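You operate a simulated robot arm through the tools that you are given. There is no shell and no other tool. Be economical: measure what you need, move in short steps, check, and stop when the job is done.

The job below is to be done with a simulated two-armed robot. You get a single attempt, and the scene is never put back.

TASK
Put the yellow test puck marked "Bronze 3.5 mm" from the top of the long steel table by the wall on top of the grey block and the yellow test puck that says "Bronze 3.0 mm" on top of the blue block there. Put the pack that says "Oat rings" from the top of the long steel table by the wall on the top of the belt of the small detector and the pack labelled "Salted corn" on the shelf under the long steel table by the wall. Take the low yellow test carton on the top of the long steel table by the wall and put it away on the top of the steel side table. Stack the bottle marked "Soup pellets" from the shelf under the long steel table by the wall on top of the bottle marked "Green peas". The order is free. Set down upright: pack, low yellow test carton.

Only the result counts: the job must be done as asked and must still hold three seconds after the hand-in. Knocking over, shifting, dropping, spilling or breaking anything else fails it.

THE ROBOT
Two 7-joint arms with two-finger parallel grippers on one trunk, on a base that drives. Base frame: it is fixed to the floor where the robot stands at the start and does not move with it; the origin is under the middle of the robot, x ahead of it, y to its left, z up; the surface under the hand at the start is at about z = 0.82. Readings come in m, degrees, newtons and seconds.
The left shoulder is at the start at [0.05, 0.177, 1.104], the right one opposite. With the tool pointing down near the work surface each hand reaches from about 0.22 to 0.7 m from the robot's upright axis, wherever it stands, measured 20 degrees to its own side. Places, roughly: blue block (6x6x7 cm) [0.4, 0.3, 0.9]; green bottle, teal bottle [0.75, 1.5, 0.5]; grey block (8x6x4 cm) [0.7, 0.5, 0.8]; low yellow test carton [0.5, 0.75, 0.75]; purple pack, red pack, teal pack [0.5, 0.5, 0.75]; shelf under the long steel table by the wall [0.6, 0.9, 0.4]; top of the belt of the small detector (96x25 cm) [0.66, 3.92, 0.76]; top of the steel side table [-7.2, 4.4, 0.7]; yellow test puck [0.5, 0, 0.75]. Payload 3.43 kg a hand.
The tool frame of a hand sits at the grasp point between the pads (the TCP): z along the fingers, y along the line on which they close. The tips reach 0.034 m beyond it. Largest opening 0.128 m; finger width 0.024, thickness 0.012; the body of the gripper, 0.048 by 0.13 m, starts 0.096 m behind the TCP.
Orientation is told as [roll, pitch, yaw] about the base's x, y, z axes, in that order, counted from this pose: with the fingers straight down and closing along the base's y, the tool's x points along the base's -x, its y along +y and its z along -z.

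THE INTERFACE
- The arms move only by the tool play_rows. It takes "left_rows", "right_rows" or both (then of equal length, played together; a hand with none holds still); each is a list of rows, each a list of 7 numbers: the shift along the tool's x, y, z in m, then the turn, a rotation vector about the tool's x, y, z in rad, then the opening, from 0 (shut) to 1 (fully open). In form: [[x, y, z, rx, ry, rz, gripper], ...]. A call has 1 to 8 rows; each row shifts and turns the commanded pose from where the row before left it, along the tool's axes as they then stand. A row lasts 0.2 s, in which the tool goes at most 0.05 m and 8.6 degrees; a call with a longer step from one row to the next is refused whole, and so is a gripper value outside its range. Where a pose cannot be reached the arm comes as near as it can. A force on the tool above 40 N (or 10 N above the force at the start of the call, whichever is more), or a blocked arm, ends the call early, and 0.2 s more pass. Each finger travels about 0.108 m/s and halts on what it meets, pressing with about 40 N; the grip force reading is that of the motor and also rises with nothing between the fingers. The clock runs only during rows and for 0.2 s after the last one: add rows that do not move to give the fingers time. It gives the time, the measured TCP pose, the force on the tool (base axes), the opening and the grip force at its end, in the units of the frame above (readings bear some noise), with the torque about the TCP (base axes, N m) and any sound that the robot's microphone picked up, and new pictures: "show" is both (left out), scene, wrist or none (wrist: the cameras of the hands that moved).
- Cameras (640 x 400 px; columns grow to the right, rows downward): "scene" is now at [0.1474, 0.0292, 1.255]; the picture's right is [0.36, -0.93, 0.00], its down [-0.64, -0.25, -0.72] and it looks along [0.67, 0.26, -0.69] (base axes); focal length 214 px, centre (320, 200). "left" rides on the left gripper at [0.076, 0.011, -0.16] in its tool frame; the picture's right is [-0.15, 0.99, 0.00], its down [-0.88, -0.13, -0.46] and it looks along [-0.45, -0.07, 0.89] (tool axes); focal length 234 px, centre (320, 200). "right" rides on the right gripper at [0.076, -0.011, -0.16] in its tool frame; the picture's right is [0.15, 0.99, 0.00], its down [-0.88, 0.13, -0.46] and it looks along [-0.45, 0.07, 0.89] (tool axes); focal length 234 px, centre (320, 200).
- move_column(by): slides the trunk up (or, below 0, down) by that many m; the arms and the scene camera ride with it, the base frame stays. It gives what a move gives, with no picture.
- roll_base(legs): drives the robot by 1 to 6 legs, each [ahead, turn to the left] in m and degrees, along the robot's own axes; the way and the turn of a leg run together, so that a leg with both is an arc; at most 1.5 m and 180 degrees a leg. The arms and the cameras ride along, it lands a little off, and it stops where it bumps. It gives what a move gives, and a new picture of the scene camera.
- turn_head(pan, tilt): turns the head with the scene camera to pan (to the left, within 80 degrees either way) and tilt (down, from -29 to 69), counted from straight ahead of the robot. It gives what a move gives, and a new picture of the scene camera.
- probe_pixels(camera, pixels): for up to 12 pixels [column, row] of the newest picture of that camera ("zoom" is the newest enlarged one), the place [x, y, z] in the base frame of the surface seen there, good to about 0.002 m. The clock stands still meanwhile.
- enlarge(camera, box): a new picture of the part [left, top, right, bottom] of that camera's present view, enlarged. The clock stands still meanwhile.
- close_job(): hands the job in; it is judged then, once.

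Go step by step. Measure first, check grasps and placings, and put right what went wrong. The budget is 124 turns and 260 pictures, counting those below and the enlarged ones. Unless the task says otherwise, let go and move clear before handing in, and close with one line.

The tools are called after "Request:" as a command line: name --argument value ..., lists and objects as JSON in quotes. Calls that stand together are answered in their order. play_rows: Moves the arms, as the interface text tells. Its arguments: {"type":"object","properties":{"left_rows":{"type":"array"},"right_rows":{"type":"array"},"show":{"type":"string","enum":["both","scene","wrist","none"]}},"required":[]} The other tools are called the same way: move_column (by) slides the trunk up or down; roll_base (legs) drives the base; turn_head (pan, tilt) turns the head that bears the scene camera; probe_pixels (camera, pixels) gives the place of the surface under pixels of a picture; enlarge (camera, box) takes an enlarged picture of a part of a camera's view; close_job () hands the job in.

At the start:

```text
time_s: 0.0
left_tool_pos: [0.3505, 0.426, 1.0744]
left_ee_rot: [0.0, 0.0, 0.1]
left_ft_force: [0.0, 0.1, 0.1]
left_moment: [0.02, -0.02, 0.0]
left_gripper_width: 0.1282
left_grip_force: 0.0
right_tool_pos: [0.3718, 0.0297, 1.1254]
right_ee_rot: [0.1, 0.0, 0.0]
right_ft_force: [0.6, -0.6, 0.1]
right_moment: [-0.03, 0.02, 0.0]
right_gripper_width: 0.1281
right_grip_force: 0.0
trunk travel left (down, up): [-0.275, 0.126]
robot x, y, heading: [-0.0021, -0.0039, -0.1]
head pan, tilt: [21.4, 43.6]
```

scene: 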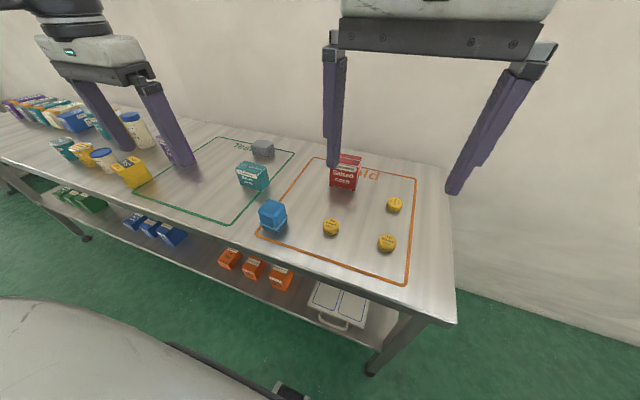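
right: 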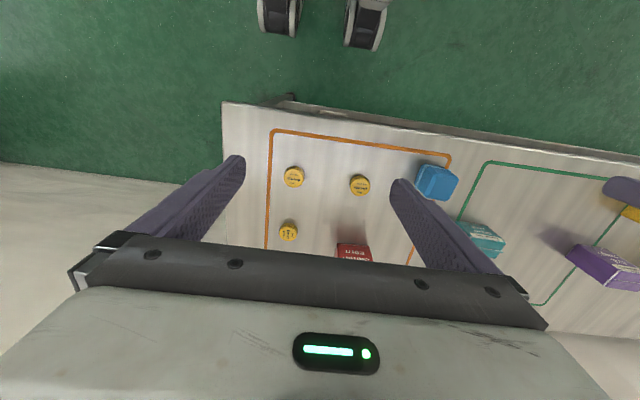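
left: 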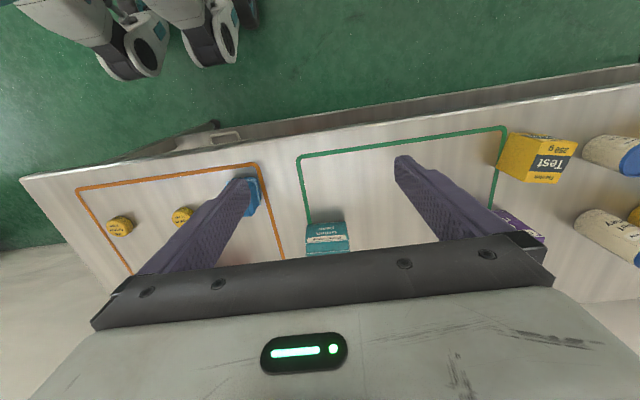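

The scene shows three pucks (331,227), (387,243), (394,205), red/teal packs, blue block (272,216) and grey block (263,148). I'll enlarge to read the labels.

Request:
enlarge --camera "scene" --box '[300, 140, 430, 260]'

Request:
enlarge --camera "scene" --box '[40, 100, 290, 260]'

Request:
probe_pixels --camera "scene" --pixels '[[331, 223], [387, 239], [395, 202], [272, 208], [263, 143], [254, 166], [349, 160], [130, 165], [103, 155], [300, 200], [440, 280], [165, 148]]'

```text
3.33 times, centred on (365, 200) of scene
```

zoom: 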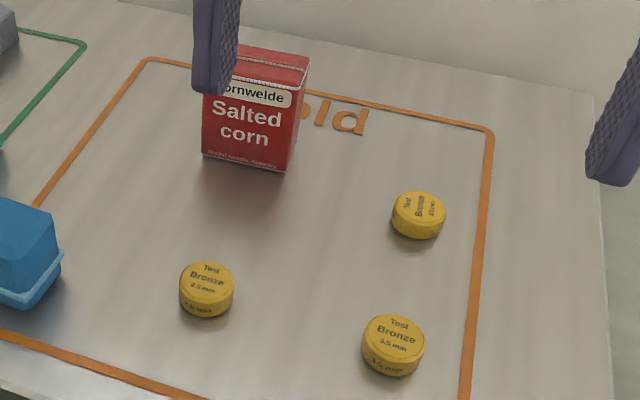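

```text
2.50 times, centred on (165, 180) of scene
```

zoom: 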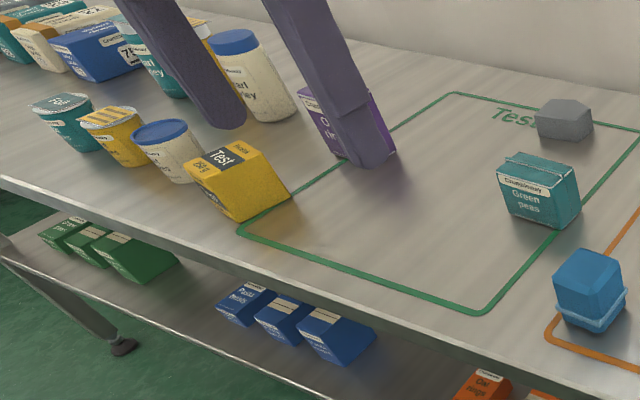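

```text
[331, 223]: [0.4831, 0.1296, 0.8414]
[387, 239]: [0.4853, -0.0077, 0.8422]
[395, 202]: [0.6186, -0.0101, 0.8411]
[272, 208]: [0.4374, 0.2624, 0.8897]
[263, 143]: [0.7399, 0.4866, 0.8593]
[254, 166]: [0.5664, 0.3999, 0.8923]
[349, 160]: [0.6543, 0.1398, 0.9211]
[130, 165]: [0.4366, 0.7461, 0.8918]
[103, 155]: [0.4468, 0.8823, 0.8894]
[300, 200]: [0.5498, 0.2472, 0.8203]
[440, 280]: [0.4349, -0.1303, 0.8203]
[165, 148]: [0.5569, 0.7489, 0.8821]
```

Pucks: the one at (387,243) looks like 3.5, (331,227) like 2.5; (395,203) unreadable. I'll zoom tighter.

Request:
enlarge --camera "scene" --box '[380, 192, 412, 212]'

Request:
enlarge --camera "scene" --box '[315, 215, 347, 235]'

Request:
enlarge --camera "scene" --box '[371, 230, 403, 254]'

```text
16.00 times, centred on (396, 202) of scene
```

zoom: 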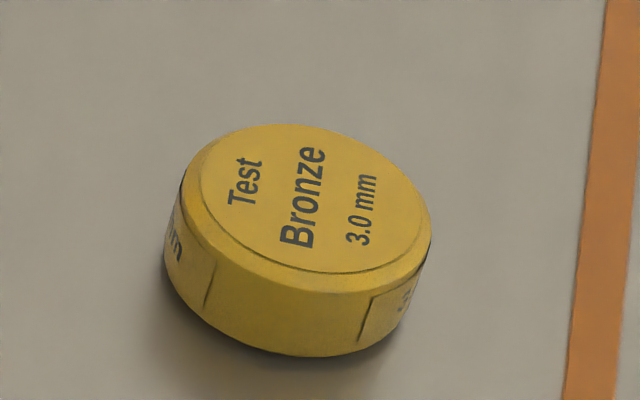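

```text
16.00 times, centred on (331, 225) of scene
```

zoom: 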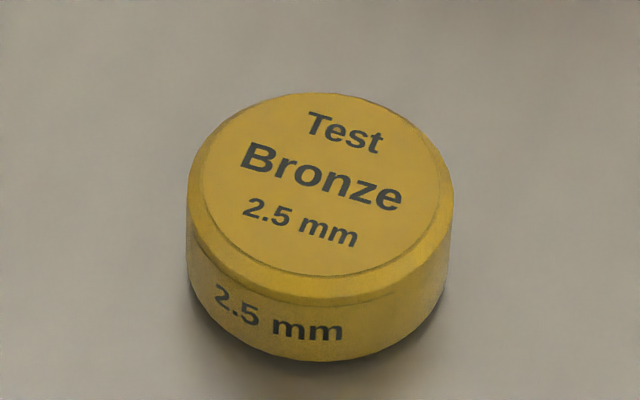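

```text
16.00 times, centred on (387, 242) of scene
```

zoom: 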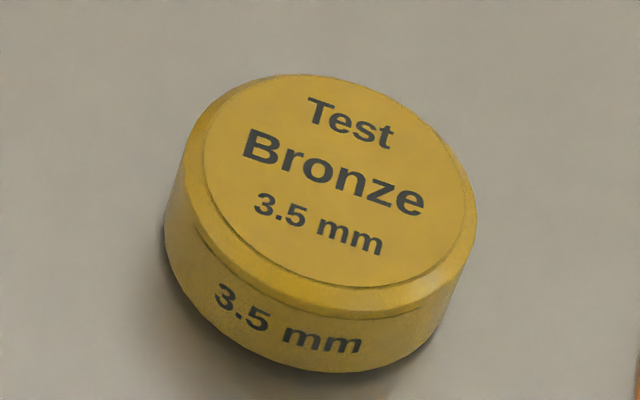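

3.5 mm is at (387,242), 3.0 mm at (396,202). Now measure puck edges and the blocks accurately.

Request:
probe_pixels --camera "zoom" --pixels '[[330, 180], [215, 140], [450, 230], [300, 90], [340, 275], [185, 160], [470, 240]]'

Request:
enlarge --camera "scene" --box '[240, 130, 300, 240]'

Request:
enlarge --camera "left" --box '[220, 150, 400, 280]'

Request:
enlarge --camera "right" --box '[400, 140, 640, 290]'

```text
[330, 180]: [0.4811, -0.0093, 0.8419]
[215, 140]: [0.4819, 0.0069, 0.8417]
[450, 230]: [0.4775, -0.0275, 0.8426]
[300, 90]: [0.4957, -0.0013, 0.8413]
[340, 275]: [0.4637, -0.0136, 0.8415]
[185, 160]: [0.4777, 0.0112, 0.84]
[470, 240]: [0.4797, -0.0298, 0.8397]
```

```text
3.64 times, centred on (270, 185) of scene
```

zoom: 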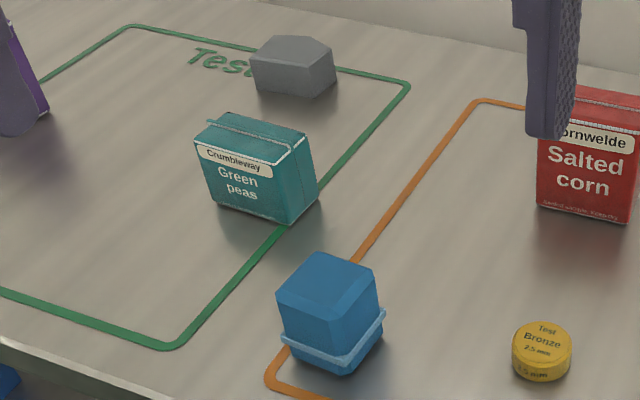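

```text
3.08 times, centred on (310, 215) of left
```

zoom: 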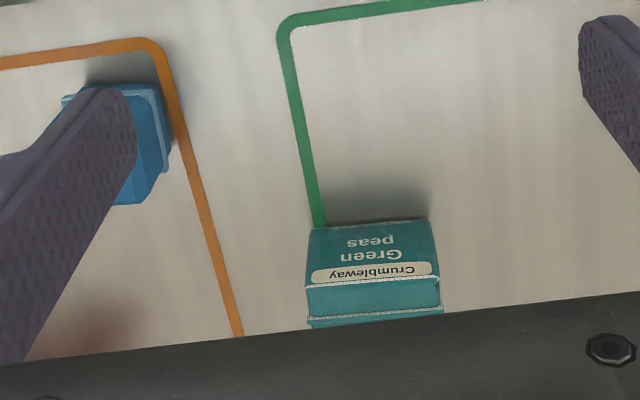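

```text
2.67 times, centred on (520, 215) of right
```

zoom: 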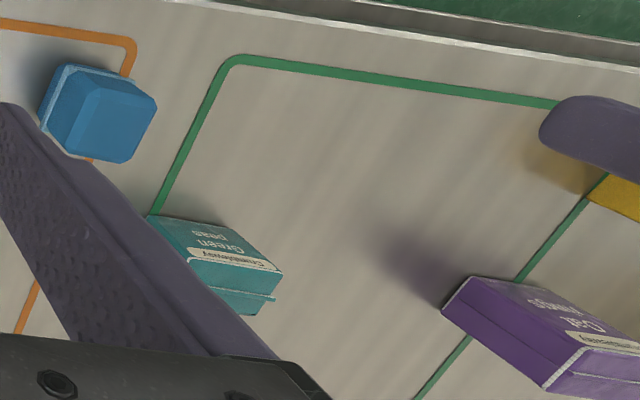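

Purple pack is "Oat rings". Now probing block tops and the packs.

Request:
probe_pixels --camera "scene" --pixels '[[270, 201], [283, 205], [261, 209], [276, 214], [260, 213], [283, 219], [257, 141], [268, 141], [254, 145], [264, 148], [271, 146], [262, 140]]'

Request:
probe_pixels --camera "left" --pixels '[[312, 224], [343, 222], [313, 242], [345, 240], [505, 135], [576, 140], [503, 175], [555, 182], [530, 158], [512, 136]]'

Request:
probe_pixels --camera "right" --pixels '[[577, 246], [625, 262], [567, 256], [604, 284], [610, 282], [638, 285], [340, 247], [367, 250], [355, 258]]'

```text
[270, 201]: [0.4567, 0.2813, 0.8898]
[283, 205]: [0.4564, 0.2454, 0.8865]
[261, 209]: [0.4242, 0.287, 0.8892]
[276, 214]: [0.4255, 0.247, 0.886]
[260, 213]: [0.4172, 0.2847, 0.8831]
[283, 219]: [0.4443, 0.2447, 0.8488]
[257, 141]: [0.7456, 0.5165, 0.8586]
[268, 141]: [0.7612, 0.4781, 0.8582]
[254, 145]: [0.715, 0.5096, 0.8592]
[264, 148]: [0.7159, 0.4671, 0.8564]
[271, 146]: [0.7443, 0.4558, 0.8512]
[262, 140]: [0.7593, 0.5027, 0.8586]
```

```text
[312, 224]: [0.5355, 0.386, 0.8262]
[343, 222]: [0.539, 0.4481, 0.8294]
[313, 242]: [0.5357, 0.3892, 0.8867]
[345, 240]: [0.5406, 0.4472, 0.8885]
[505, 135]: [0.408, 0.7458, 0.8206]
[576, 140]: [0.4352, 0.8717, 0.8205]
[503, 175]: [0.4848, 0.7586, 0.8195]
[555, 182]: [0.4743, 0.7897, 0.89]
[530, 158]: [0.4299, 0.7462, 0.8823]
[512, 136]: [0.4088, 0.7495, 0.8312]
```

```text
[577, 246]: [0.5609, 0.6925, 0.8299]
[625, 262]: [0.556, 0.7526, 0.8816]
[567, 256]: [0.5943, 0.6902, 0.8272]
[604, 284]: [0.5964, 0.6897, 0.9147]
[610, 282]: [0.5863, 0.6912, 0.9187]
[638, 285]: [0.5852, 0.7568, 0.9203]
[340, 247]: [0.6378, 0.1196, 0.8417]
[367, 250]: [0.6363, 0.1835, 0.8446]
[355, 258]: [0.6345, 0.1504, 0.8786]
```

Next I check the clearance between the robot base and table edge, using wheels (130,60) and table edge pixels in the left view.

Request:
probe_pixels --camera "left" --pixels '[[130, 60], [150, 75], [205, 60], [245, 25], [220, 45], [60, 170], [300, 118], [500, 85], [350, 110], [215, 125], [330, 30]]'

Request:
probe_pixels --camera "right" --pixels '[[275, 35], [365, 45], [225, 105], [450, 130], [600, 150], [235, 120], [300, 5], [320, 102], [430, 115]]'

Request:
probe_pixels --camera "scene" --pixels '[[230, 256], [253, 266], [280, 274], [160, 230], [85, 198], [340, 300], [200, 250], [20, 180], [220, 330], [285, 388]]'

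```text
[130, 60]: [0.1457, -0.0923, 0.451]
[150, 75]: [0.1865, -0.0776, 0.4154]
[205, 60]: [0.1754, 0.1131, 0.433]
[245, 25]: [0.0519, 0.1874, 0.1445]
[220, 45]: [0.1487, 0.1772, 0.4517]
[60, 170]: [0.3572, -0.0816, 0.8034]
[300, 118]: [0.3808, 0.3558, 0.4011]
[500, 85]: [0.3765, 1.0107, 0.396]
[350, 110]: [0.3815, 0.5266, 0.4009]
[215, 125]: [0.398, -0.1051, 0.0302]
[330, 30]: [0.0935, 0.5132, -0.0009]
```

```text
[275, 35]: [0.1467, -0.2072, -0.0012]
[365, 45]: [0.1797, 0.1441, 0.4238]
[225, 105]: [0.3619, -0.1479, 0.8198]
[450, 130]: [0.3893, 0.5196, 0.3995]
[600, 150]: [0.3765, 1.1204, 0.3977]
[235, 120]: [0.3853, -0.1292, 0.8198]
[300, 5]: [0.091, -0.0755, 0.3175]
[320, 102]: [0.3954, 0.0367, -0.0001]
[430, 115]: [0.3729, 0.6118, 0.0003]
```

```text
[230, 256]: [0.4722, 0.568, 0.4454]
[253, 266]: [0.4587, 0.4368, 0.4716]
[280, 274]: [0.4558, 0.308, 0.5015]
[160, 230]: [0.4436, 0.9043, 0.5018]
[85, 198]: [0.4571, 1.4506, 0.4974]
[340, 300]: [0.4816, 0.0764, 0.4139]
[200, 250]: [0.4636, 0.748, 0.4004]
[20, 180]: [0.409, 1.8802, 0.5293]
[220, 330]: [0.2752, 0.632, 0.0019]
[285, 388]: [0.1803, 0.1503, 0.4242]
```

Table edge is at x≈0.36, shelf at z≈0.40. I start with the 3.0 mm puck: move the right hand above it and the left hand aside.

Request:
play_rows --right_rows '[[-0.0309, -0.0051, 0.0206, 0, 0, 0, 0.7], [-0.0309, -0.0051, 0.0206, 0, 0, 0, 0.7], [-0.0309, -0.0051, 0.0206, 0, 0, 0, 0.7], [-0.0309, -0.0051, 0.0206, 0, 0, 0, 0.7], [-0.0309, -0.0051, 0.0206, 0, 0, 0, 0.7], [-0.0309, -0.0051, 0.0206, 0, 0, 0, 0.7], [-0.0309, -0.0051, 0.0206, 0, 0, 0, 0.7], [-0.0309, -0.0051, 0.0206, 0, 0, 0, 0.7]]' --left_rows '[[0.01, 0.02, -0.02, 0, 0, 0, 1], [0.01, 0.02, -0.02, 0, 0, 0, 1], [0.01, 0.02, -0.02, 0, 0, 0, 1], [0.01, 0.02, -0.02, 0, 0, 0, 1], [0, 0.02, 0, 0, 0, 0, 1], [0, 0.02, 0, 0, 0, 0, 1], [0, 0.02, 0, 0, 0, 0, 1], [0, 0.0, 0, 0, 0, 0, 1]]' --show "both"

```text
time_s: 1.8
left_tool_pos: [0.3105, 0.5692, 1.1566]
left_ee_rot: [0.0, 0.0, 0.0]
left_ft_force: [-0.1, -0.5, -0.1]
left_moment: [0.01, 0.01, -0.02]
left_gripper_width: 0.1281
left_grip_force: 0.2
right_tool_pos: [0.6064, -0.0104, 0.9669]
right_ee_rot: [-0.1, -0.1, 0.2]
right_ft_force: [0.1, -0.7, 0.3]
right_moment: [0.02, 0.01, 0.0]
right_gripper_width: 0.0894
right_grip_force: 0.1
right hand out of reach, approached as far as the arm can: row 8
trunk travel left (down, up): [-0.275, 0.126]
robot x, y, heading: [0.0024, -0.0004, 0.1]
head pan, tilt: [21.4, 43.6]
```

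scene: 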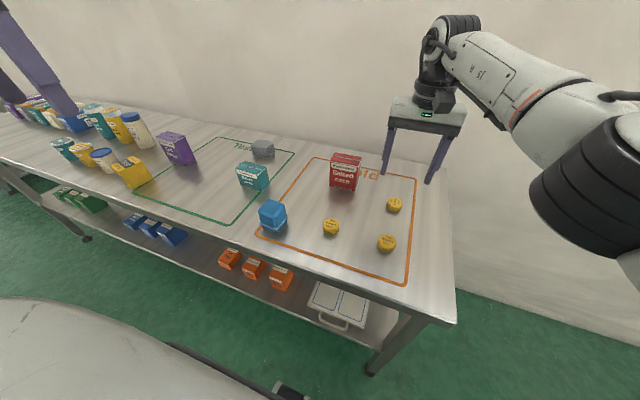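
right: 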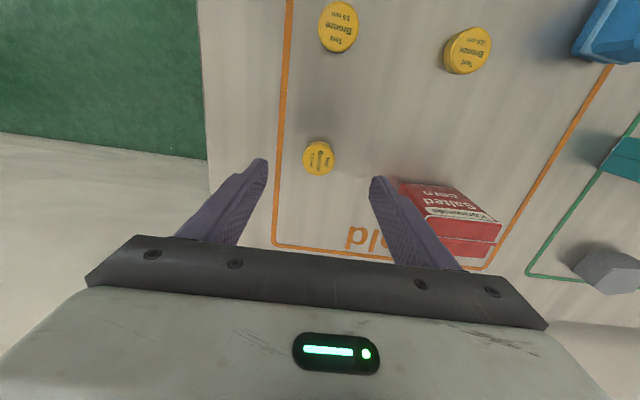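
left: 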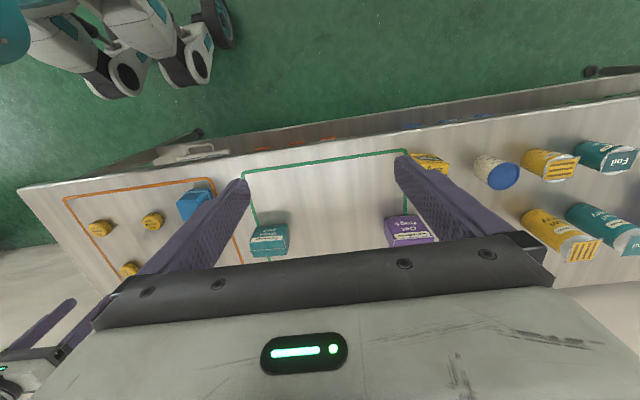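

The right hand just ran out of reach; I'll drive 0.08 m closer (front at x≈0.19, edge at 0.36).

Request:
roll_base --legs '[[0.08, 0]]'

Request:
enlarge --camera "right" --box '[240, 60, 420, 220]'

```text
time_s: 2.9
left_tool_pos: [0.3919, 0.5675, 1.156]
left_ee_rot: [0.0, 0.0, -0.1]
left_ft_force: [0.4, 0.6, 0.1]
left_moment: [0.01, 0.01, -0.01]
left_gripper_width: 0.1281
left_grip_force: 0.1
right_tool_pos: [0.686, -0.008, 0.967]
right_ee_rot: [0.0, 0.0, 0.0]
right_ft_force: [1.1, -0.6, 0.0]
right_moment: [-0.02, 0.02, 0.01]
right_gripper_width: 0.0896
right_grip_force: 0.1
trunk travel left (down, up): [-0.275, 0.126]
robot x, y, heading: [0.0823, 0.0012, -0.0]
head pan, tilt: [21.4, 43.6]
```

scene: 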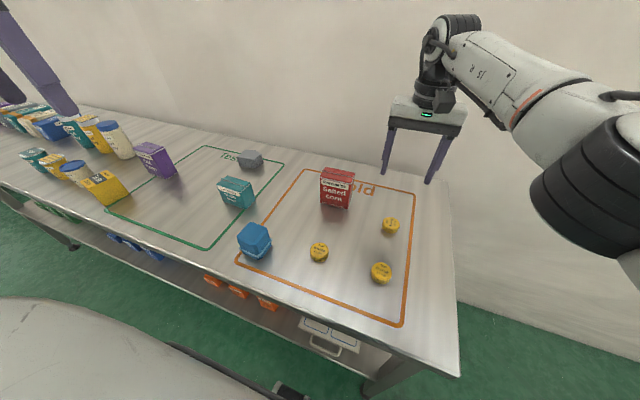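

```text
2.50 times, centred on (330, 140) of right
```

zoom: 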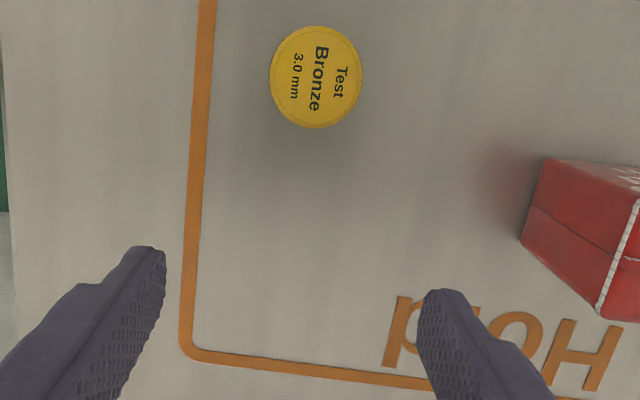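

The 3.0 puck is at zoom (316,75). I probe it.

Request:
probe_pixels --camera "zoom" --pixels '[[316, 75], [275, 75], [357, 80], [318, 33], [313, 120]]'

Request:
probe_pixels --camera "scene" --pixels '[[390, 221], [380, 268]]'

```text
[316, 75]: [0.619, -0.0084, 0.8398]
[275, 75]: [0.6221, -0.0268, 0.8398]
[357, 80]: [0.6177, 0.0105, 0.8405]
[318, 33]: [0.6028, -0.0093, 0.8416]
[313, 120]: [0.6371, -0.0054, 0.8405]
```

```text
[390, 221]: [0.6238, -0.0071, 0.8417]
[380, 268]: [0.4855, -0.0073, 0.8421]
```

Puck centre ≈(0.620,-0.008). Move back 0.066 and lower to just above.

Request:
play_rows --right_rows '[[0.033, 0, 0.0, 0, 0, 0, 0.7], [0.033, 0, 0.0, 0, 0, 0, 0.7], [0, 0, 0.03, 0, 0, 0, 0.7], [0, 0, 0.03, 0, 0, 0, 0.7]]' --show "wrist"

```text
time_s: 3.9
left_tool_pos: [0.3917, 0.5695, 1.1553]
left_ee_rot: [0.1, 0.0, 0.0]
left_ft_force: [0.1, -0.2, 0.5]
left_moment: [0.01, 0.0, 0.02]
left_gripper_width: 0.1278
left_grip_force: 0.0
right_tool_pos: [0.6201, -0.0107, 0.9075]
right_ee_rot: [0.0, 0.0, 0.0]
right_ft_force: [-0.1, 0.9, 0.3]
right_moment: [-0.02, 0.02, -0.01]
right_gripper_width: 0.0898
right_grip_force: 0.1
trunk travel left (down, up): [-0.275, 0.126]
robot x, y, heading: [0.0766, 0.0024, 0.1]
head pan, tilt: [21.4, 43.6]
```

right: 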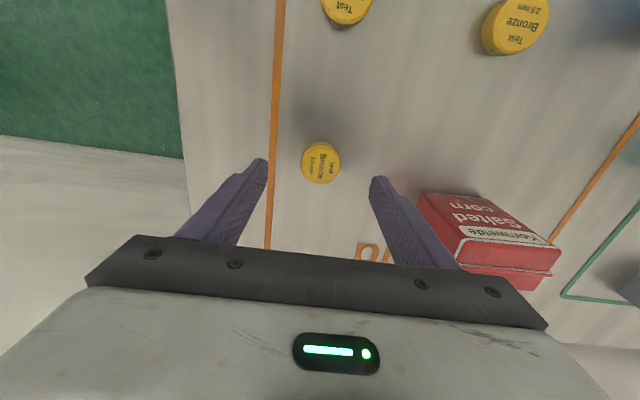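

Centred between fingers. Descend, close and lift.

Request:
play_rows --right_rows '[[0, 0.0025, 0.025, 0, 0, 0, 0.7], [0, 0, 0.0245, 0, 0, 0, 0.7], [0, 0, 0, 0, 0, 0, 0], [0, 0, 0, 0, 0, 0, 0], [0, 0, 0, 0, 0, 0, 0], [0, 0, -0.03, 0, 0, 0, 0], [0, 0, -0.05, 0, 0, 0, 0]]' --show "wrist"

```text
time_s: 5.5
left_tool_pos: [0.3913, 0.5694, 1.1558]
left_ee_rot: [0.0, 0.0, 0.1]
left_ft_force: [-0.2, 0.8, -0.6]
left_moment: [0.01, -0.03, 0.0]
left_gripper_width: 0.1277
left_grip_force: 0.1
right_tool_pos: [0.6189, -0.0044, 0.939]
right_ee_rot: [0.0, 0.0, 0.1]
right_ft_force: [0.1, -0.1, 0.2]
right_moment: [0.02, 0.01, 0.02]
right_gripper_width: 0.0398
right_grip_force: 39.9
trunk travel left (down, up): [-0.275, 0.126]
robot x, y, heading: [0.0796, 0.0009, -0.2]
head pan, tilt: [21.4, 43.6]
```

right: 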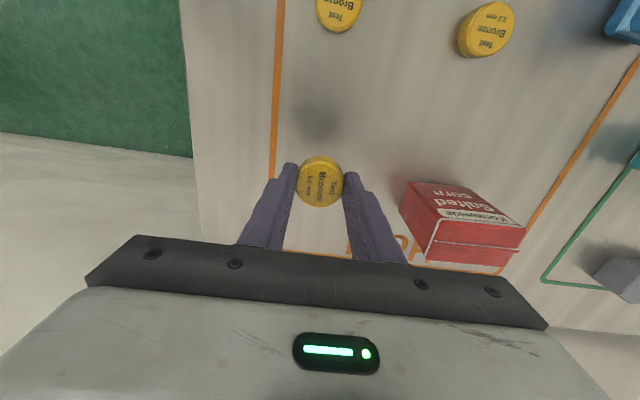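

Puck held (width 0.040). Lift and carry to above the blue block at (0.440, 0.2655).

Request:
play_rows --right_rows '[[0, 0, -0.04, 0, 0, 0, 0], [0.0256, 0.0386, 0, 0, 0, 0, 0], [0.0256, 0.0386, 0, 0, 0, 0, 0], [0.0256, 0.0386, 0, 0, 0, 0, 0], [0.0256, 0.0386, 0, 0, 0, 0, 0], [0.0256, 0.0386, 0, 0, 0, 0, 0], [0.0256, 0.0386, 0, 0, 0, 0, 0], [0.0256, 0.0386, 0, 0, 0, 0, 0]]' --show "both"

```text
time_s: 7.5
left_tool_pos: [0.3907, 0.5686, 1.1558]
left_ee_rot: [0.0, 0.0, 0.0]
left_ft_force: [-0.5, -0.2, -0.1]
left_moment: [0.02, 0.05, 0.0]
left_gripper_width: 0.1283
left_grip_force: 0.1
right_tool_pos: [0.5272, 0.156, 0.9774]
right_ee_rot: [1.0, 0.9, -4.2]
right_ft_force: [0.0, -0.5, -0.4]
right_moment: [0.01, 0.0, -0.03]
right_gripper_width: 0.0395
right_grip_force: 39.5
right hand out of reach, approached as far as the arm can: row 6, 7, 8
trunk travel left (down, up): [-0.275, 0.126]
robot x, y, heading: [0.0769, 0.0009, -0.3]
head pan, tilt: [21.4, 43.6]
stopped in row 8 (right hand): the arm was blocked; the commanded pose is now the measured one
```

scene: 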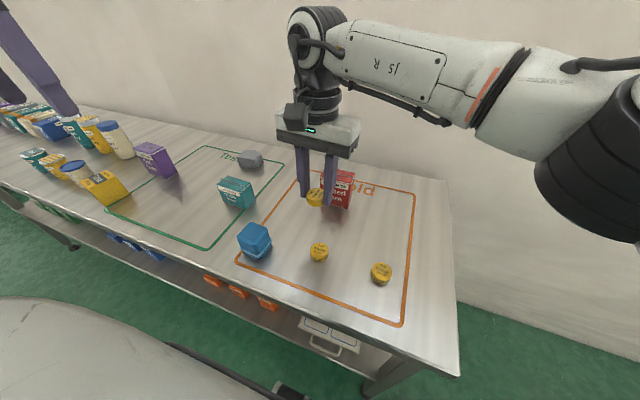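
right: 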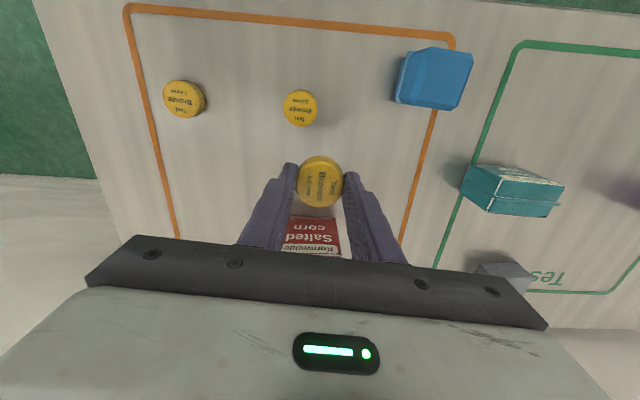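

The right arm hit a joint limit crossing over. I turn the robot 40° left so the blue block lies on the right arm's side.

Request:
roll_base --legs '[[0, 40]]'

```text
time_s: 9.7
left_tool_pos: [-0.0476, 0.6356, 1.156]
left_ee_rot: [0.1, 0.0, 40.1]
left_ft_force: [-0.3, -0.3, -0.4]
left_moment: [0.0, 0.01, 0.01]
left_gripper_width: 0.1281
left_grip_force: 0.1
right_tool_pos: [0.3226, 0.407, 0.9783]
right_ee_rot: [0.9, 1.0, 35.9]
right_ft_force: [-0.4, 0.9, -0.9]
right_moment: [0.0, 0.02, 0.03]
right_gripper_width: 0.0396
right_grip_force: 39.9
trunk travel left (down, up): [-0.275, 0.126]
robot x, y, heading: [0.0791, 0.0009, 40.2]
head pan, tilt: [21.4, 43.6]
```

scene: 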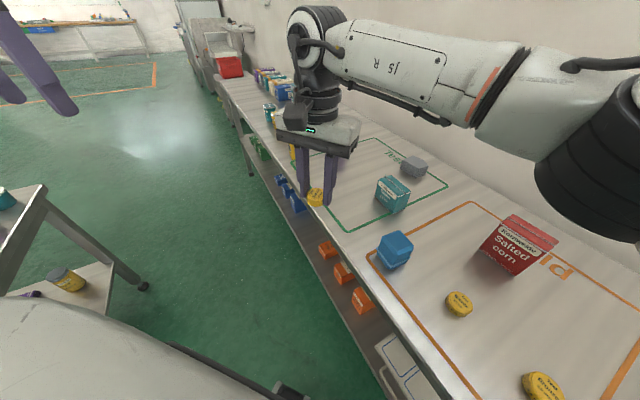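

Blue block is free below. Move the right hand by the computed tool shift to above (0.440,0.2655).

Request:
play_rows --right_rows '[[-0.0024, -0.0367, 0, 0, 0, 0, 0], [-0.0024, -0.0367, 0, 0, 0, 0, 0], [-0.0024, -0.0367, 0, 0, 0, 0, 0], [-0.0024, -0.0367, 0, 0, 0, 0, 0], [-0.0024, -0.0367, 0, 0, 0, 0, 0], [0, 0, 0, 0, 0, 0, 0]]' --show "both"

```text
time_s: 11.1
left_tool_pos: [-0.0472, 0.6351, 1.1551]
left_ee_rot: [0.0, 0.0, 40.0]
left_ft_force: [-0.2, -0.1, 0.1]
left_moment: [0.01, -0.02, -0.03]
left_gripper_width: 0.1278
left_grip_force: 0.0
right_tool_pos: [0.4373, 0.2653, 0.9756]
right_ee_rot: [0.9, 0.9, 35.8]
right_ft_force: [0.4, 0.8, -0.7]
right_moment: [-0.03, -0.02, -0.01]
right_gripper_width: 0.0395
right_grip_force: 40.1
trunk travel left (down, up): [-0.275, 0.126]
robot x, y, heading: [0.0775, -0.0003, 39.9]
head pan, tilt: [21.4, 43.6]
```

scene: 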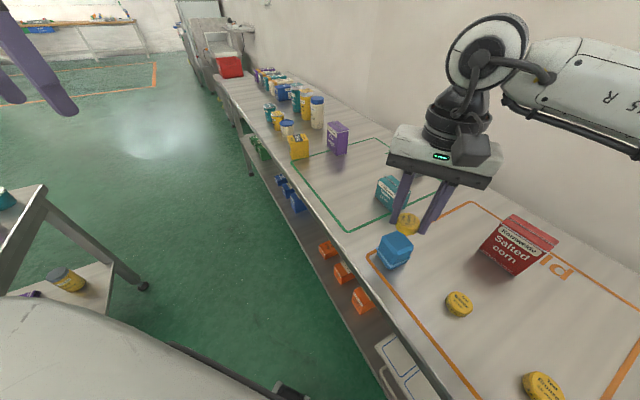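
right: 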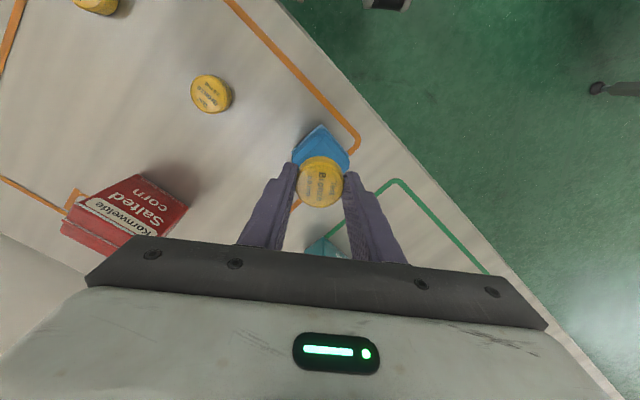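

Re-measuring the blue block's top in the current view.

Request:
enlarge --camera "scene" --box '[365, 200, 445, 275]'

```text
5.33 times, centred on (405, 238) of scene
```

zoom: 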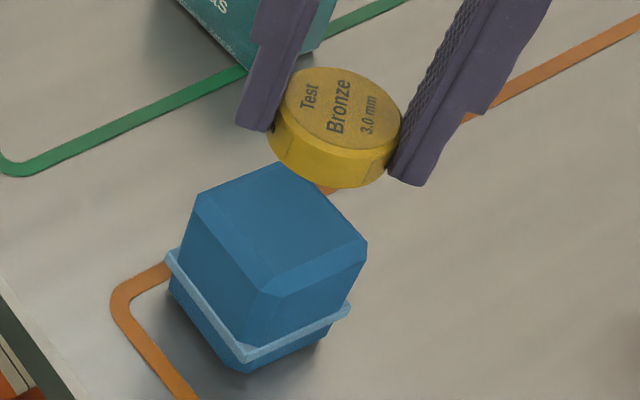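

Request:
probe_pixels --camera "zoom" --pixels '[[282, 168], [200, 200], [262, 275], [360, 240], [280, 220], [270, 292], [340, 115], [275, 125], [400, 150]]'

```text
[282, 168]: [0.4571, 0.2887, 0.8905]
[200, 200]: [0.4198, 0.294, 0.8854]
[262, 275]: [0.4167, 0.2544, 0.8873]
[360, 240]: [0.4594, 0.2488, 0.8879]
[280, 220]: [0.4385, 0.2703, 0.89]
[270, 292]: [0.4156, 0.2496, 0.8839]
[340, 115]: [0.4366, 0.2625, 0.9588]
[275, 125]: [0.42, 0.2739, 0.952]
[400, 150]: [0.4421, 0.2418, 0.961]
```

Block top centre (0.438,0.271), puck ~9 mm off in y; shift and lower 0.044.

Request:
play_rows --right_rows '[[-0.006, 0.0056, 0, 0, 0, 0, 0], [0, 0, 0.022, 0, 0, 0, 0], [0, 0, 0.022, 0, 0, 0, 0], [0, 0, 0, 0, 0, 0, 0]]' --show "none"

Request:
enlarge --camera "scene" --box '[365, 200, 445, 275]'

```text
time_s: 12.1
left_tool_pos: [-0.0477, 0.635, 1.1565]
left_ee_rot: [0.0, 0.0, 39.9]
left_ft_force: [0.7, 0.8, -0.4]
left_moment: [0.05, -0.02, 0.01]
left_gripper_width: 0.128
left_grip_force: 0.0
right_tool_pos: [0.4389, 0.2736, 0.9321]
right_ee_rot: [0.9, 1.0, 35.7]
right_ft_force: [-1.1, 0.5, -0.1]
right_moment: [0.02, 0.04, -0.01]
right_gripper_width: 0.0397
right_grip_force: 40.2
trunk travel left (down, up): [-0.275, 0.126]
robot x, y, heading: [0.08, -0.0018, 40.3]
head pan, tilt: [21.4, 43.6]
```

```text
5.33 times, centred on (405, 238) of scene
```

zoom: 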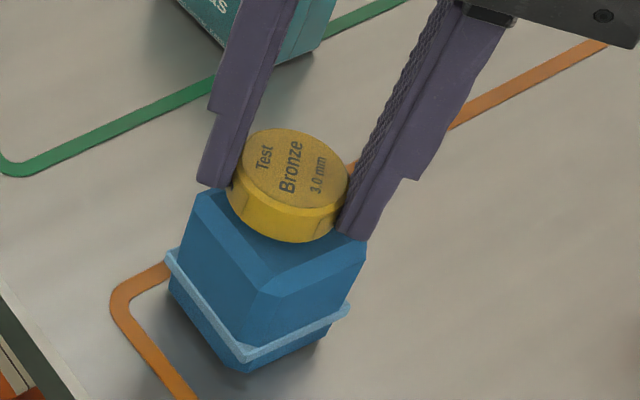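

Request:
probe_pixels --camera "zoom" --pixels '[[291, 170], [243, 160], [345, 180], [290, 130], [290, 208]]'

```text
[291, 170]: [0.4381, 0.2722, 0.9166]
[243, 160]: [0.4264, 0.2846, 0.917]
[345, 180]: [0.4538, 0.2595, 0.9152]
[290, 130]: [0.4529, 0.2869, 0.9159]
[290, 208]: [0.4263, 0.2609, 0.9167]
```

Puck centred at (0.439,0.272), ~4.5 mm above. Lower 4 mm, open, retreat.

Request:
play_rows --right_rows '[[0, 0, 0.004, 0, 0, 0, 0], [0, 0, 0, 0, 0, 0, 0], [0, 0, 0, 0, 0, 0, 0.55], [0, 0, 0, 0, 0, 0, 0.55], [0, 0, -0.03, 0, 0, 0, 0.55], [0, 0, -0.05, 0, 0, 0, 0.55], [0, 0, -0.05, 0, 0, 0, 0.7]]' --show "both"

```text
time_s: 13.7
left_tool_pos: [-0.0474, 0.6356, 1.1559]
left_ee_rot: [0.0, 0.1, 40.0]
left_ft_force: [-0.6, -0.1, -0.5]
left_moment: [-0.01, 0.03, 0.01]
left_gripper_width: 0.1278
left_grip_force: 0.1
right_tool_pos: [0.4408, 0.2738, 1.0596]
right_ee_rot: [0.9, 1.0, 35.9]
right_ft_force: [-0.3, 0.1, 0.1]
right_moment: [-0.01, 0.01, 0.0]
right_gripper_width: 0.0896
right_grip_force: 0.1
trunk travel left (down, up): [-0.275, 0.126]
robot x, y, heading: [0.0807, -0.0007, 40.0]
head pan, tilt: [21.4, 43.6]
```

scene: 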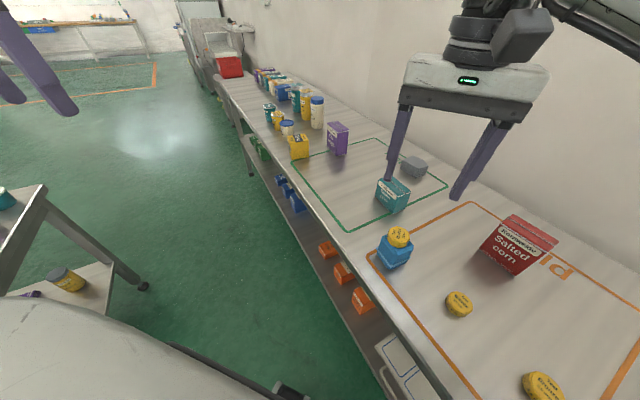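
right: 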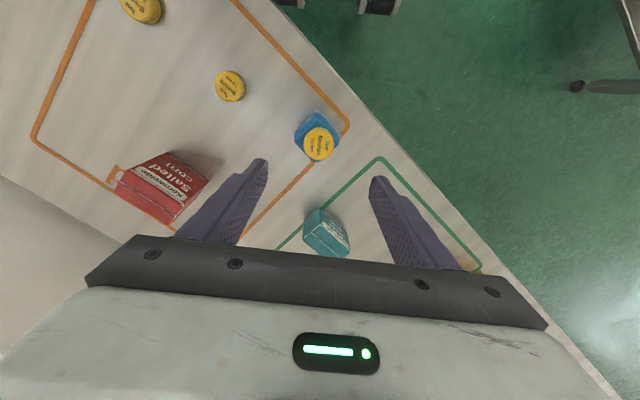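

Puck is on the blue block. Next the 3.5 mm puck at (0.480,-0.0085).

Request:
play_rows --right_rows '[[0.0191, -0.0359, 0.01, 0, 0, 0, 0.7], [0.0191, -0.0359, 0.01, 0, 0, 0, 0.7], [0.0191, -0.0359, 0.01, 0, 0, 0, 0.7], [0.0191, -0.0359, 0.01, 0, 0, 0, 0.7], [0.0191, -0.0359, 0.02, 0, 0, 0, 0.7], [0.0191, -0.0359, 0.02, 0, 0, 0, 0.7], [0.0191, -0.0359, 0.02, 0, 0, 0, 0.7], [0, 0, 0.03, 0, 0, 0, 0.7]]' --show "wrist"

```text
time_s: 15.5
left_tool_pos: [-0.0466, 0.6356, 1.1556]
left_ee_rot: [0.0, 0.0, 40.1]
left_ft_force: [-0.5, -0.4, -1.1]
left_moment: [0.0, -0.01, -0.01]
left_gripper_width: 0.1281
left_grip_force: 0.1
right_tool_pos: [0.4791, -0.0081, 0.9262]
right_ee_rot: [0.9, 0.9, 35.9]
right_ft_force: [-0.3, 0.2, -0.6]
right_moment: [0.0, 0.01, -0.01]
right_gripper_width: 0.0895
right_grip_force: 0.2
trunk travel left (down, up): [-0.275, 0.126]
robot x, y, heading: [0.0818, 0.0002, 40.0]
head pan, tilt: [21.4, 43.6]
```

right: 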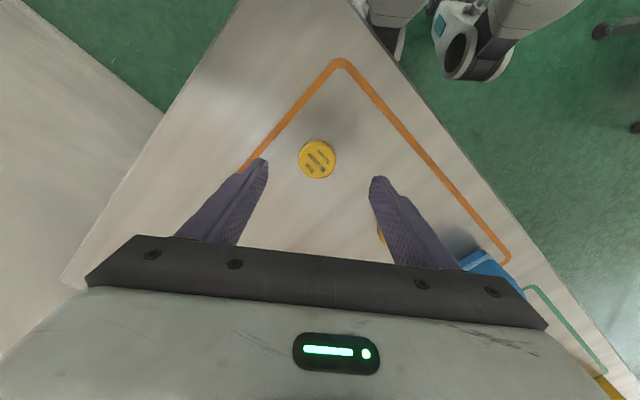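

Centred. Descend 0.068, grip, lift.

Request:
play_rows --right_rows '[[0, 0, 0.035, 0, 0, 0, 0.7], [0, 0, 0.033, 0, 0, 0, 0.7], [0, 0, 0, 0, 0, 0, 0], [0, 0, 0, 0, 0, 0, 0], [0, 0, 0, 0, 0, 0, 0], [0, 0, -0.04, 0, 0, 0, 0], [0, 0, -0.05, 0, 0, 0, 0], [0, 0, -0.05, 0, 0, 0, 0]]' --show "wrist"

```text
time_s: 17.3
left_tool_pos: [-0.047, 0.6358, 1.1564]
left_ee_rot: [-0.1, 0.0, 40.0]
left_ft_force: [-0.5, -0.2, -0.2]
left_moment: [0.0, 0.0, -0.03]
left_gripper_width: 0.1281
left_grip_force: 0.0
right_tool_pos: [0.4793, -0.0075, 1.0001]
right_ee_rot: [0.9, 1.1, 35.8]
right_ft_force: [0.6, 0.8, 0.3]
right_moment: [0.01, 0.01, -0.01]
right_gripper_width: 0.04
right_grip_force: 39.8
trunk travel left (down, up): [-0.275, 0.126]
robot x, y, heading: [0.0835, 0.0021, 40.2]
head pan, tilt: [21.4, 43.6]
```

right: 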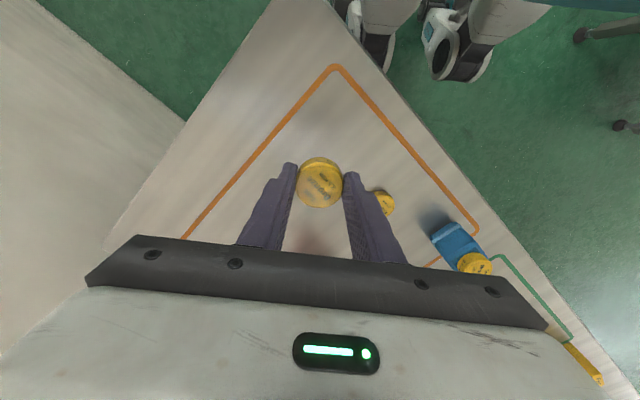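

Puck 3.5 held. Before driving I check where the other table on the left (scene ~(40,190)) stands, and raise the trunk for clearance.

Request:
probe_pixels --camera "scene" --pixels '[[42, 188], [10, 210], [140, 285], [70, 275], [110, 262], [245, 140], [230, 75], [200, 20], [155, 65], [300, 230]]'

Request:
move_column --by 0.1

Request:
turn_head --pan 60 --tilt 35

```text
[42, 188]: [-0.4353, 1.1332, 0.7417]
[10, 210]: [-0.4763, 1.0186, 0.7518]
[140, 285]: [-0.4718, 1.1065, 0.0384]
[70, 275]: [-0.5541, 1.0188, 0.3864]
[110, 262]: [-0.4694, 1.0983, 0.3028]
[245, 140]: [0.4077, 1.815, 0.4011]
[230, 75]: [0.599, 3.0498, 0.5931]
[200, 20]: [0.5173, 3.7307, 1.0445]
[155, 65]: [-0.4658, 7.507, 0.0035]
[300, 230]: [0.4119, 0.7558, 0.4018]
```

```text
time_s: 18.7
left_tool_pos: [-0.0469, 0.6364, 1.2566]
left_ee_rot: [0.0, 0.0, 40.1]
left_ft_force: [0.3, 1.0, 0.4]
left_moment: [0.02, 0.0, 0.05]
left_gripper_width: 0.1281
left_grip_force: 0.1
right_tool_pos: [0.48, -0.0077, 1.0997]
right_ee_rot: [0.9, 1.0, 35.9]
right_ft_force: [0.2, 0.0, 0.3]
right_moment: [-0.01, 0.01, 0.0]
right_gripper_width: 0.0402
right_grip_force: 39.8
trunk travel left (down, up): [-0.375, 0.026]
robot x, y, heading: [0.0791, -0.002, 40.2]
head pan, tilt: [21.4, 43.6]
```

```text
time_s: 19.7
left_tool_pos: [-0.0475, 0.6352, 1.2562]
left_ee_rot: [0.0, 0.1, 40.0]
left_ft_force: [0.3, -0.1, 0.0]
left_moment: [0.0, -0.01, 0.01]
left_gripper_width: 0.128
left_grip_force: 0.0
right_tool_pos: [0.48, -0.0086, 1.0999]
right_ee_rot: [0.9, 1.0, 35.8]
right_ft_force: [0.4, 0.6, 0.3]
right_moment: [0.02, 0.0, -0.01]
right_gripper_width: 0.04
right_grip_force: 40.8
trunk travel left (down, up): [-0.375, 0.026]
robot x, y, heading: [0.0839, 0.0028, 39.8]
head pan, tilt: [60.0, 35.0]
```

scene: 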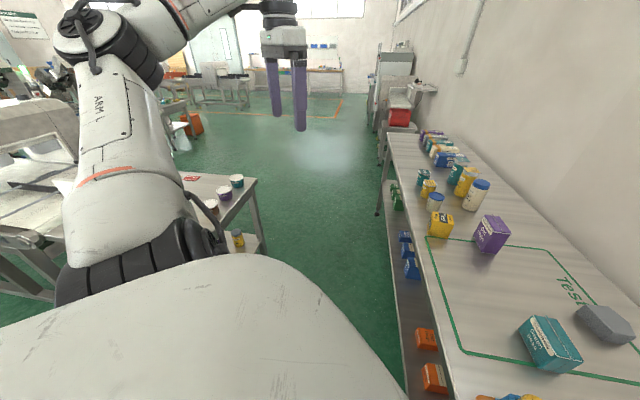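

Aisle is x −0.43..0.36; I turn to 90°, drive 0.48, and turn back to heading ~15°.

Request:
roll_base --legs '[[0, 50], [0.48, 0], [0, -75]]'

Request:
turn_head --pan 0 --tilt 45

```text
time_s: 28.1
left_tool_pos: [0.2306, 1.1247, 1.2577]
left_ee_rot: [0.0, 0.0, 15.4]
left_ft_force: [0.4, -0.4, -0.3]
left_moment: [-0.01, -0.01, -0.01]
left_gripper_width: 0.1283
left_grip_force: 0.1
right_tool_pos: [0.4429, 0.3204, 1.1005]
right_ee_rot: [0.9, 0.9, 11.3]
right_ft_force: [0.3, 1.2, -1.1]
right_moment: [-0.03, -0.01, -0.01]
right_gripper_width: 0.04
right_grip_force: 40.0
trunk travel left (down, up): [-0.375, 0.026]
robot x, y, heading: [0.0834, 0.4985, 15.3]
head pan, tilt: [60.0, 35.0]
```

scene: 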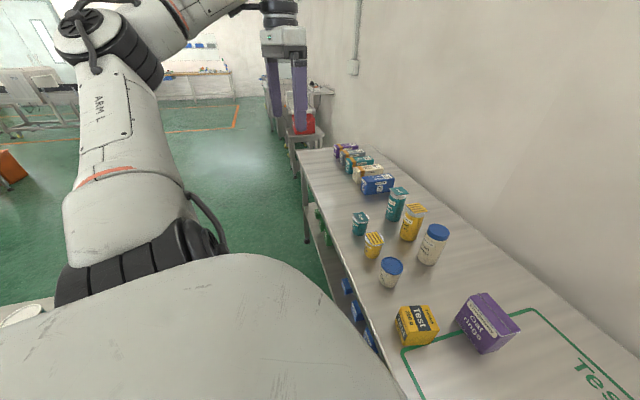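

```text
time_s: 29.4
left_tool_pos: [0.2305, 1.1242, 1.2558]
left_ee_rot: [0.1, 0.0, 15.5]
left_ft_force: [0.3, 0.2, -0.5]
left_moment: [-0.02, 0.01, -0.05]
left_gripper_width: 0.1281
left_grip_force: 0.0
right_tool_pos: [0.4429, 0.3203, 1.0998]
right_ee_rot: [0.9, 1.0, 11.3]
right_ft_force: [-0.8, 0.5, -0.6]
right_moment: [0.02, -0.04, 0.01]
right_gripper_width: 0.04
right_grip_force: 40.1
trunk travel left (down, up): [-0.375, 0.026]
robot x, y, heading: [0.0836, 0.4967, 15.6]
head pan, tilt: [0.0, 45.0]
```

scene: 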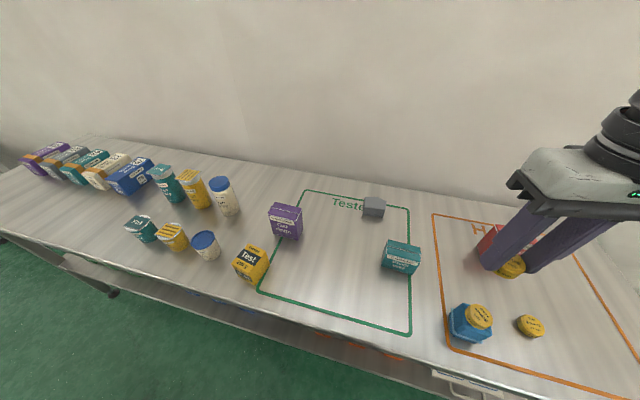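

Grey block visible at (374,206); zooming to measure it.

Request:
enlarge --camera "scene" --box '[354, 190, 394, 222]'

Request:
move_column --by -0.1

```text
12.50 times, centred on (374, 206) of scene
```

zoom: 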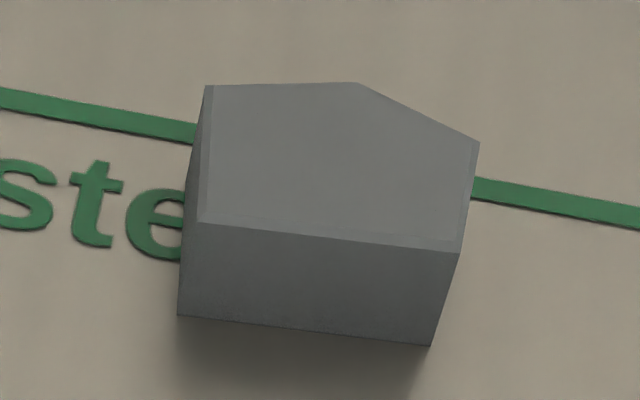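

```text
time_s: 30.7
left_tool_pos: [0.2297, 1.1241, 1.156]
left_ee_rot: [0.0, 0.0, 15.5]
left_ft_force: [-0.3, 0.5, 0.1]
left_moment: [0.04, 0.0, 0.01]
left_gripper_width: 0.1281
left_grip_force: 0.1
right_tool_pos: [0.442, 0.3197, 1.0007]
right_ee_rot: [0.9, 0.9, 11.3]
right_ft_force: [-0.8, -0.3, -1.1]
right_moment: [0.0, 0.01, 0.03]
right_gripper_width: 0.0396
right_grip_force: 39.8
trunk travel left (down, up): [-0.275, 0.126]
robot x, y, heading: [0.083, 0.4948, 15.5]
head pan, tilt: [0.0, 45.0]
```

Request:
probe_pixels --camera "zoom" --pixels '[[215, 95], [350, 90], [468, 148], [455, 240], [212, 215], [330, 165]]'

```text
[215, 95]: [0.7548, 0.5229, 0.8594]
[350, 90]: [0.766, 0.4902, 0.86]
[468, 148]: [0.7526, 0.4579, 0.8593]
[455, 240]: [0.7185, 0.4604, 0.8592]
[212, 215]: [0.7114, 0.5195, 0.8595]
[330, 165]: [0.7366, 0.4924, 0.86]
```

Target (0.737,0.490), top z 0.860. Carry the puck above.

Request:
play_rows --right_rows '[[-0.0403, 0.0136, 0.006, 0, 0, 0, 0], [-0.0403, 0.0136, 0.006, 0, 0, 0, 0], [-0.0403, 0.0136, 0.006, 0, 0, 0, 0], [-0.0403, 0.0136, 0.006, 0, 0, 0, 0], [-0.0403, 0.0136, 0.006, 0, 0, 0, 0], [-0.0403, 0.0136, 0.006, 0, 0, 0, 0], [-0.0403, 0.0136, 0.006, 0, 0, 0, 0], [-0.0403, 0.0136, 0.006, 0, 0, 0, 0]]' --show "scene"

```text
time_s: 32.5
left_tool_pos: [0.2293, 1.1256, 1.1557]
left_ee_rot: [-0.1, 0.0, 15.6]
left_ft_force: [0.4, -0.2, -0.3]
left_moment: [-0.02, 0.0, 0.01]
left_gripper_width: 0.1279
left_grip_force: 0.1
right_tool_pos: [0.7345, 0.4913, 0.9503]
right_ee_rot: [0.7, 0.8, 11.5]
right_ft_force: [0.5, 0.3, -0.6]
right_moment: [0.01, 0.01, 0.01]
right_gripper_width: 0.0399
right_grip_force: 40.3
trunk travel left (down, up): [-0.275, 0.126]
robot x, y, heading: [0.0803, 0.4951, 15.3]
head pan, tilt: [0.0, 45.0]
```

scene: 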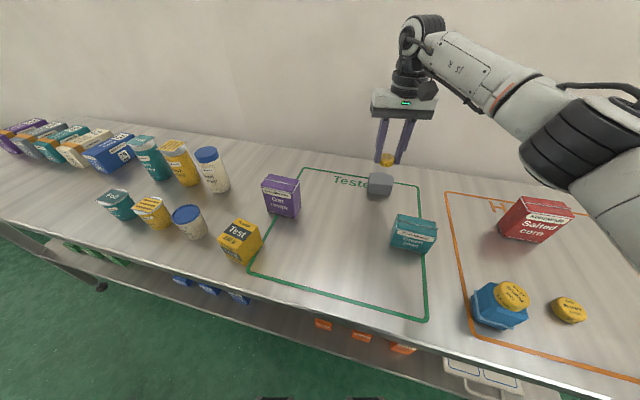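

Lower 0.047 and verify.

Request:
play_rows --right_rows '[[-0.0015, 0, 0.0235, 0, 0, 0, 0], [0, 0, 0.0235, 0, 0, 0, 0], [0, 0, 0, 0, 0, 0, 0]]' --show "none"

Request:
enlarge --camera "scene" --box '[350, 160, 410, 205]'

```text
time_s: 33.3
left_tool_pos: [0.2312, 1.1253, 1.1565]
left_ee_rot: [-0.1, 0.0, 15.5]
left_ft_force: [-0.4, 0.2, -0.5]
left_moment: [0.03, -0.02, 0.01]
left_gripper_width: 0.1277
left_grip_force: 0.1
right_tool_pos: [0.7365, 0.4909, 0.9025]
right_ee_rot: [0.9, 0.8, 11.4]
right_ft_force: [-0.4, -0.2, 0.3]
right_moment: [0.04, -0.02, -0.02]
right_gripper_width: 0.0396
right_grip_force: 39.9
trunk travel left (down, up): [-0.275, 0.126]
robot x, y, heading: [0.087, 0.4936, 15.8]
head pan, tilt: [0.0, 45.0]
```

```text
8.89 times, centred on (380, 182) of scene
```

zoom: 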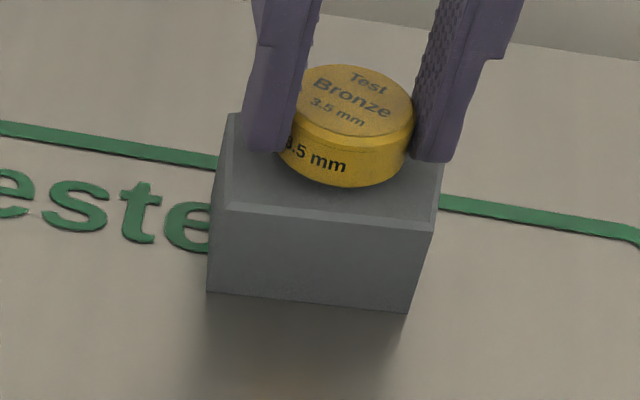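

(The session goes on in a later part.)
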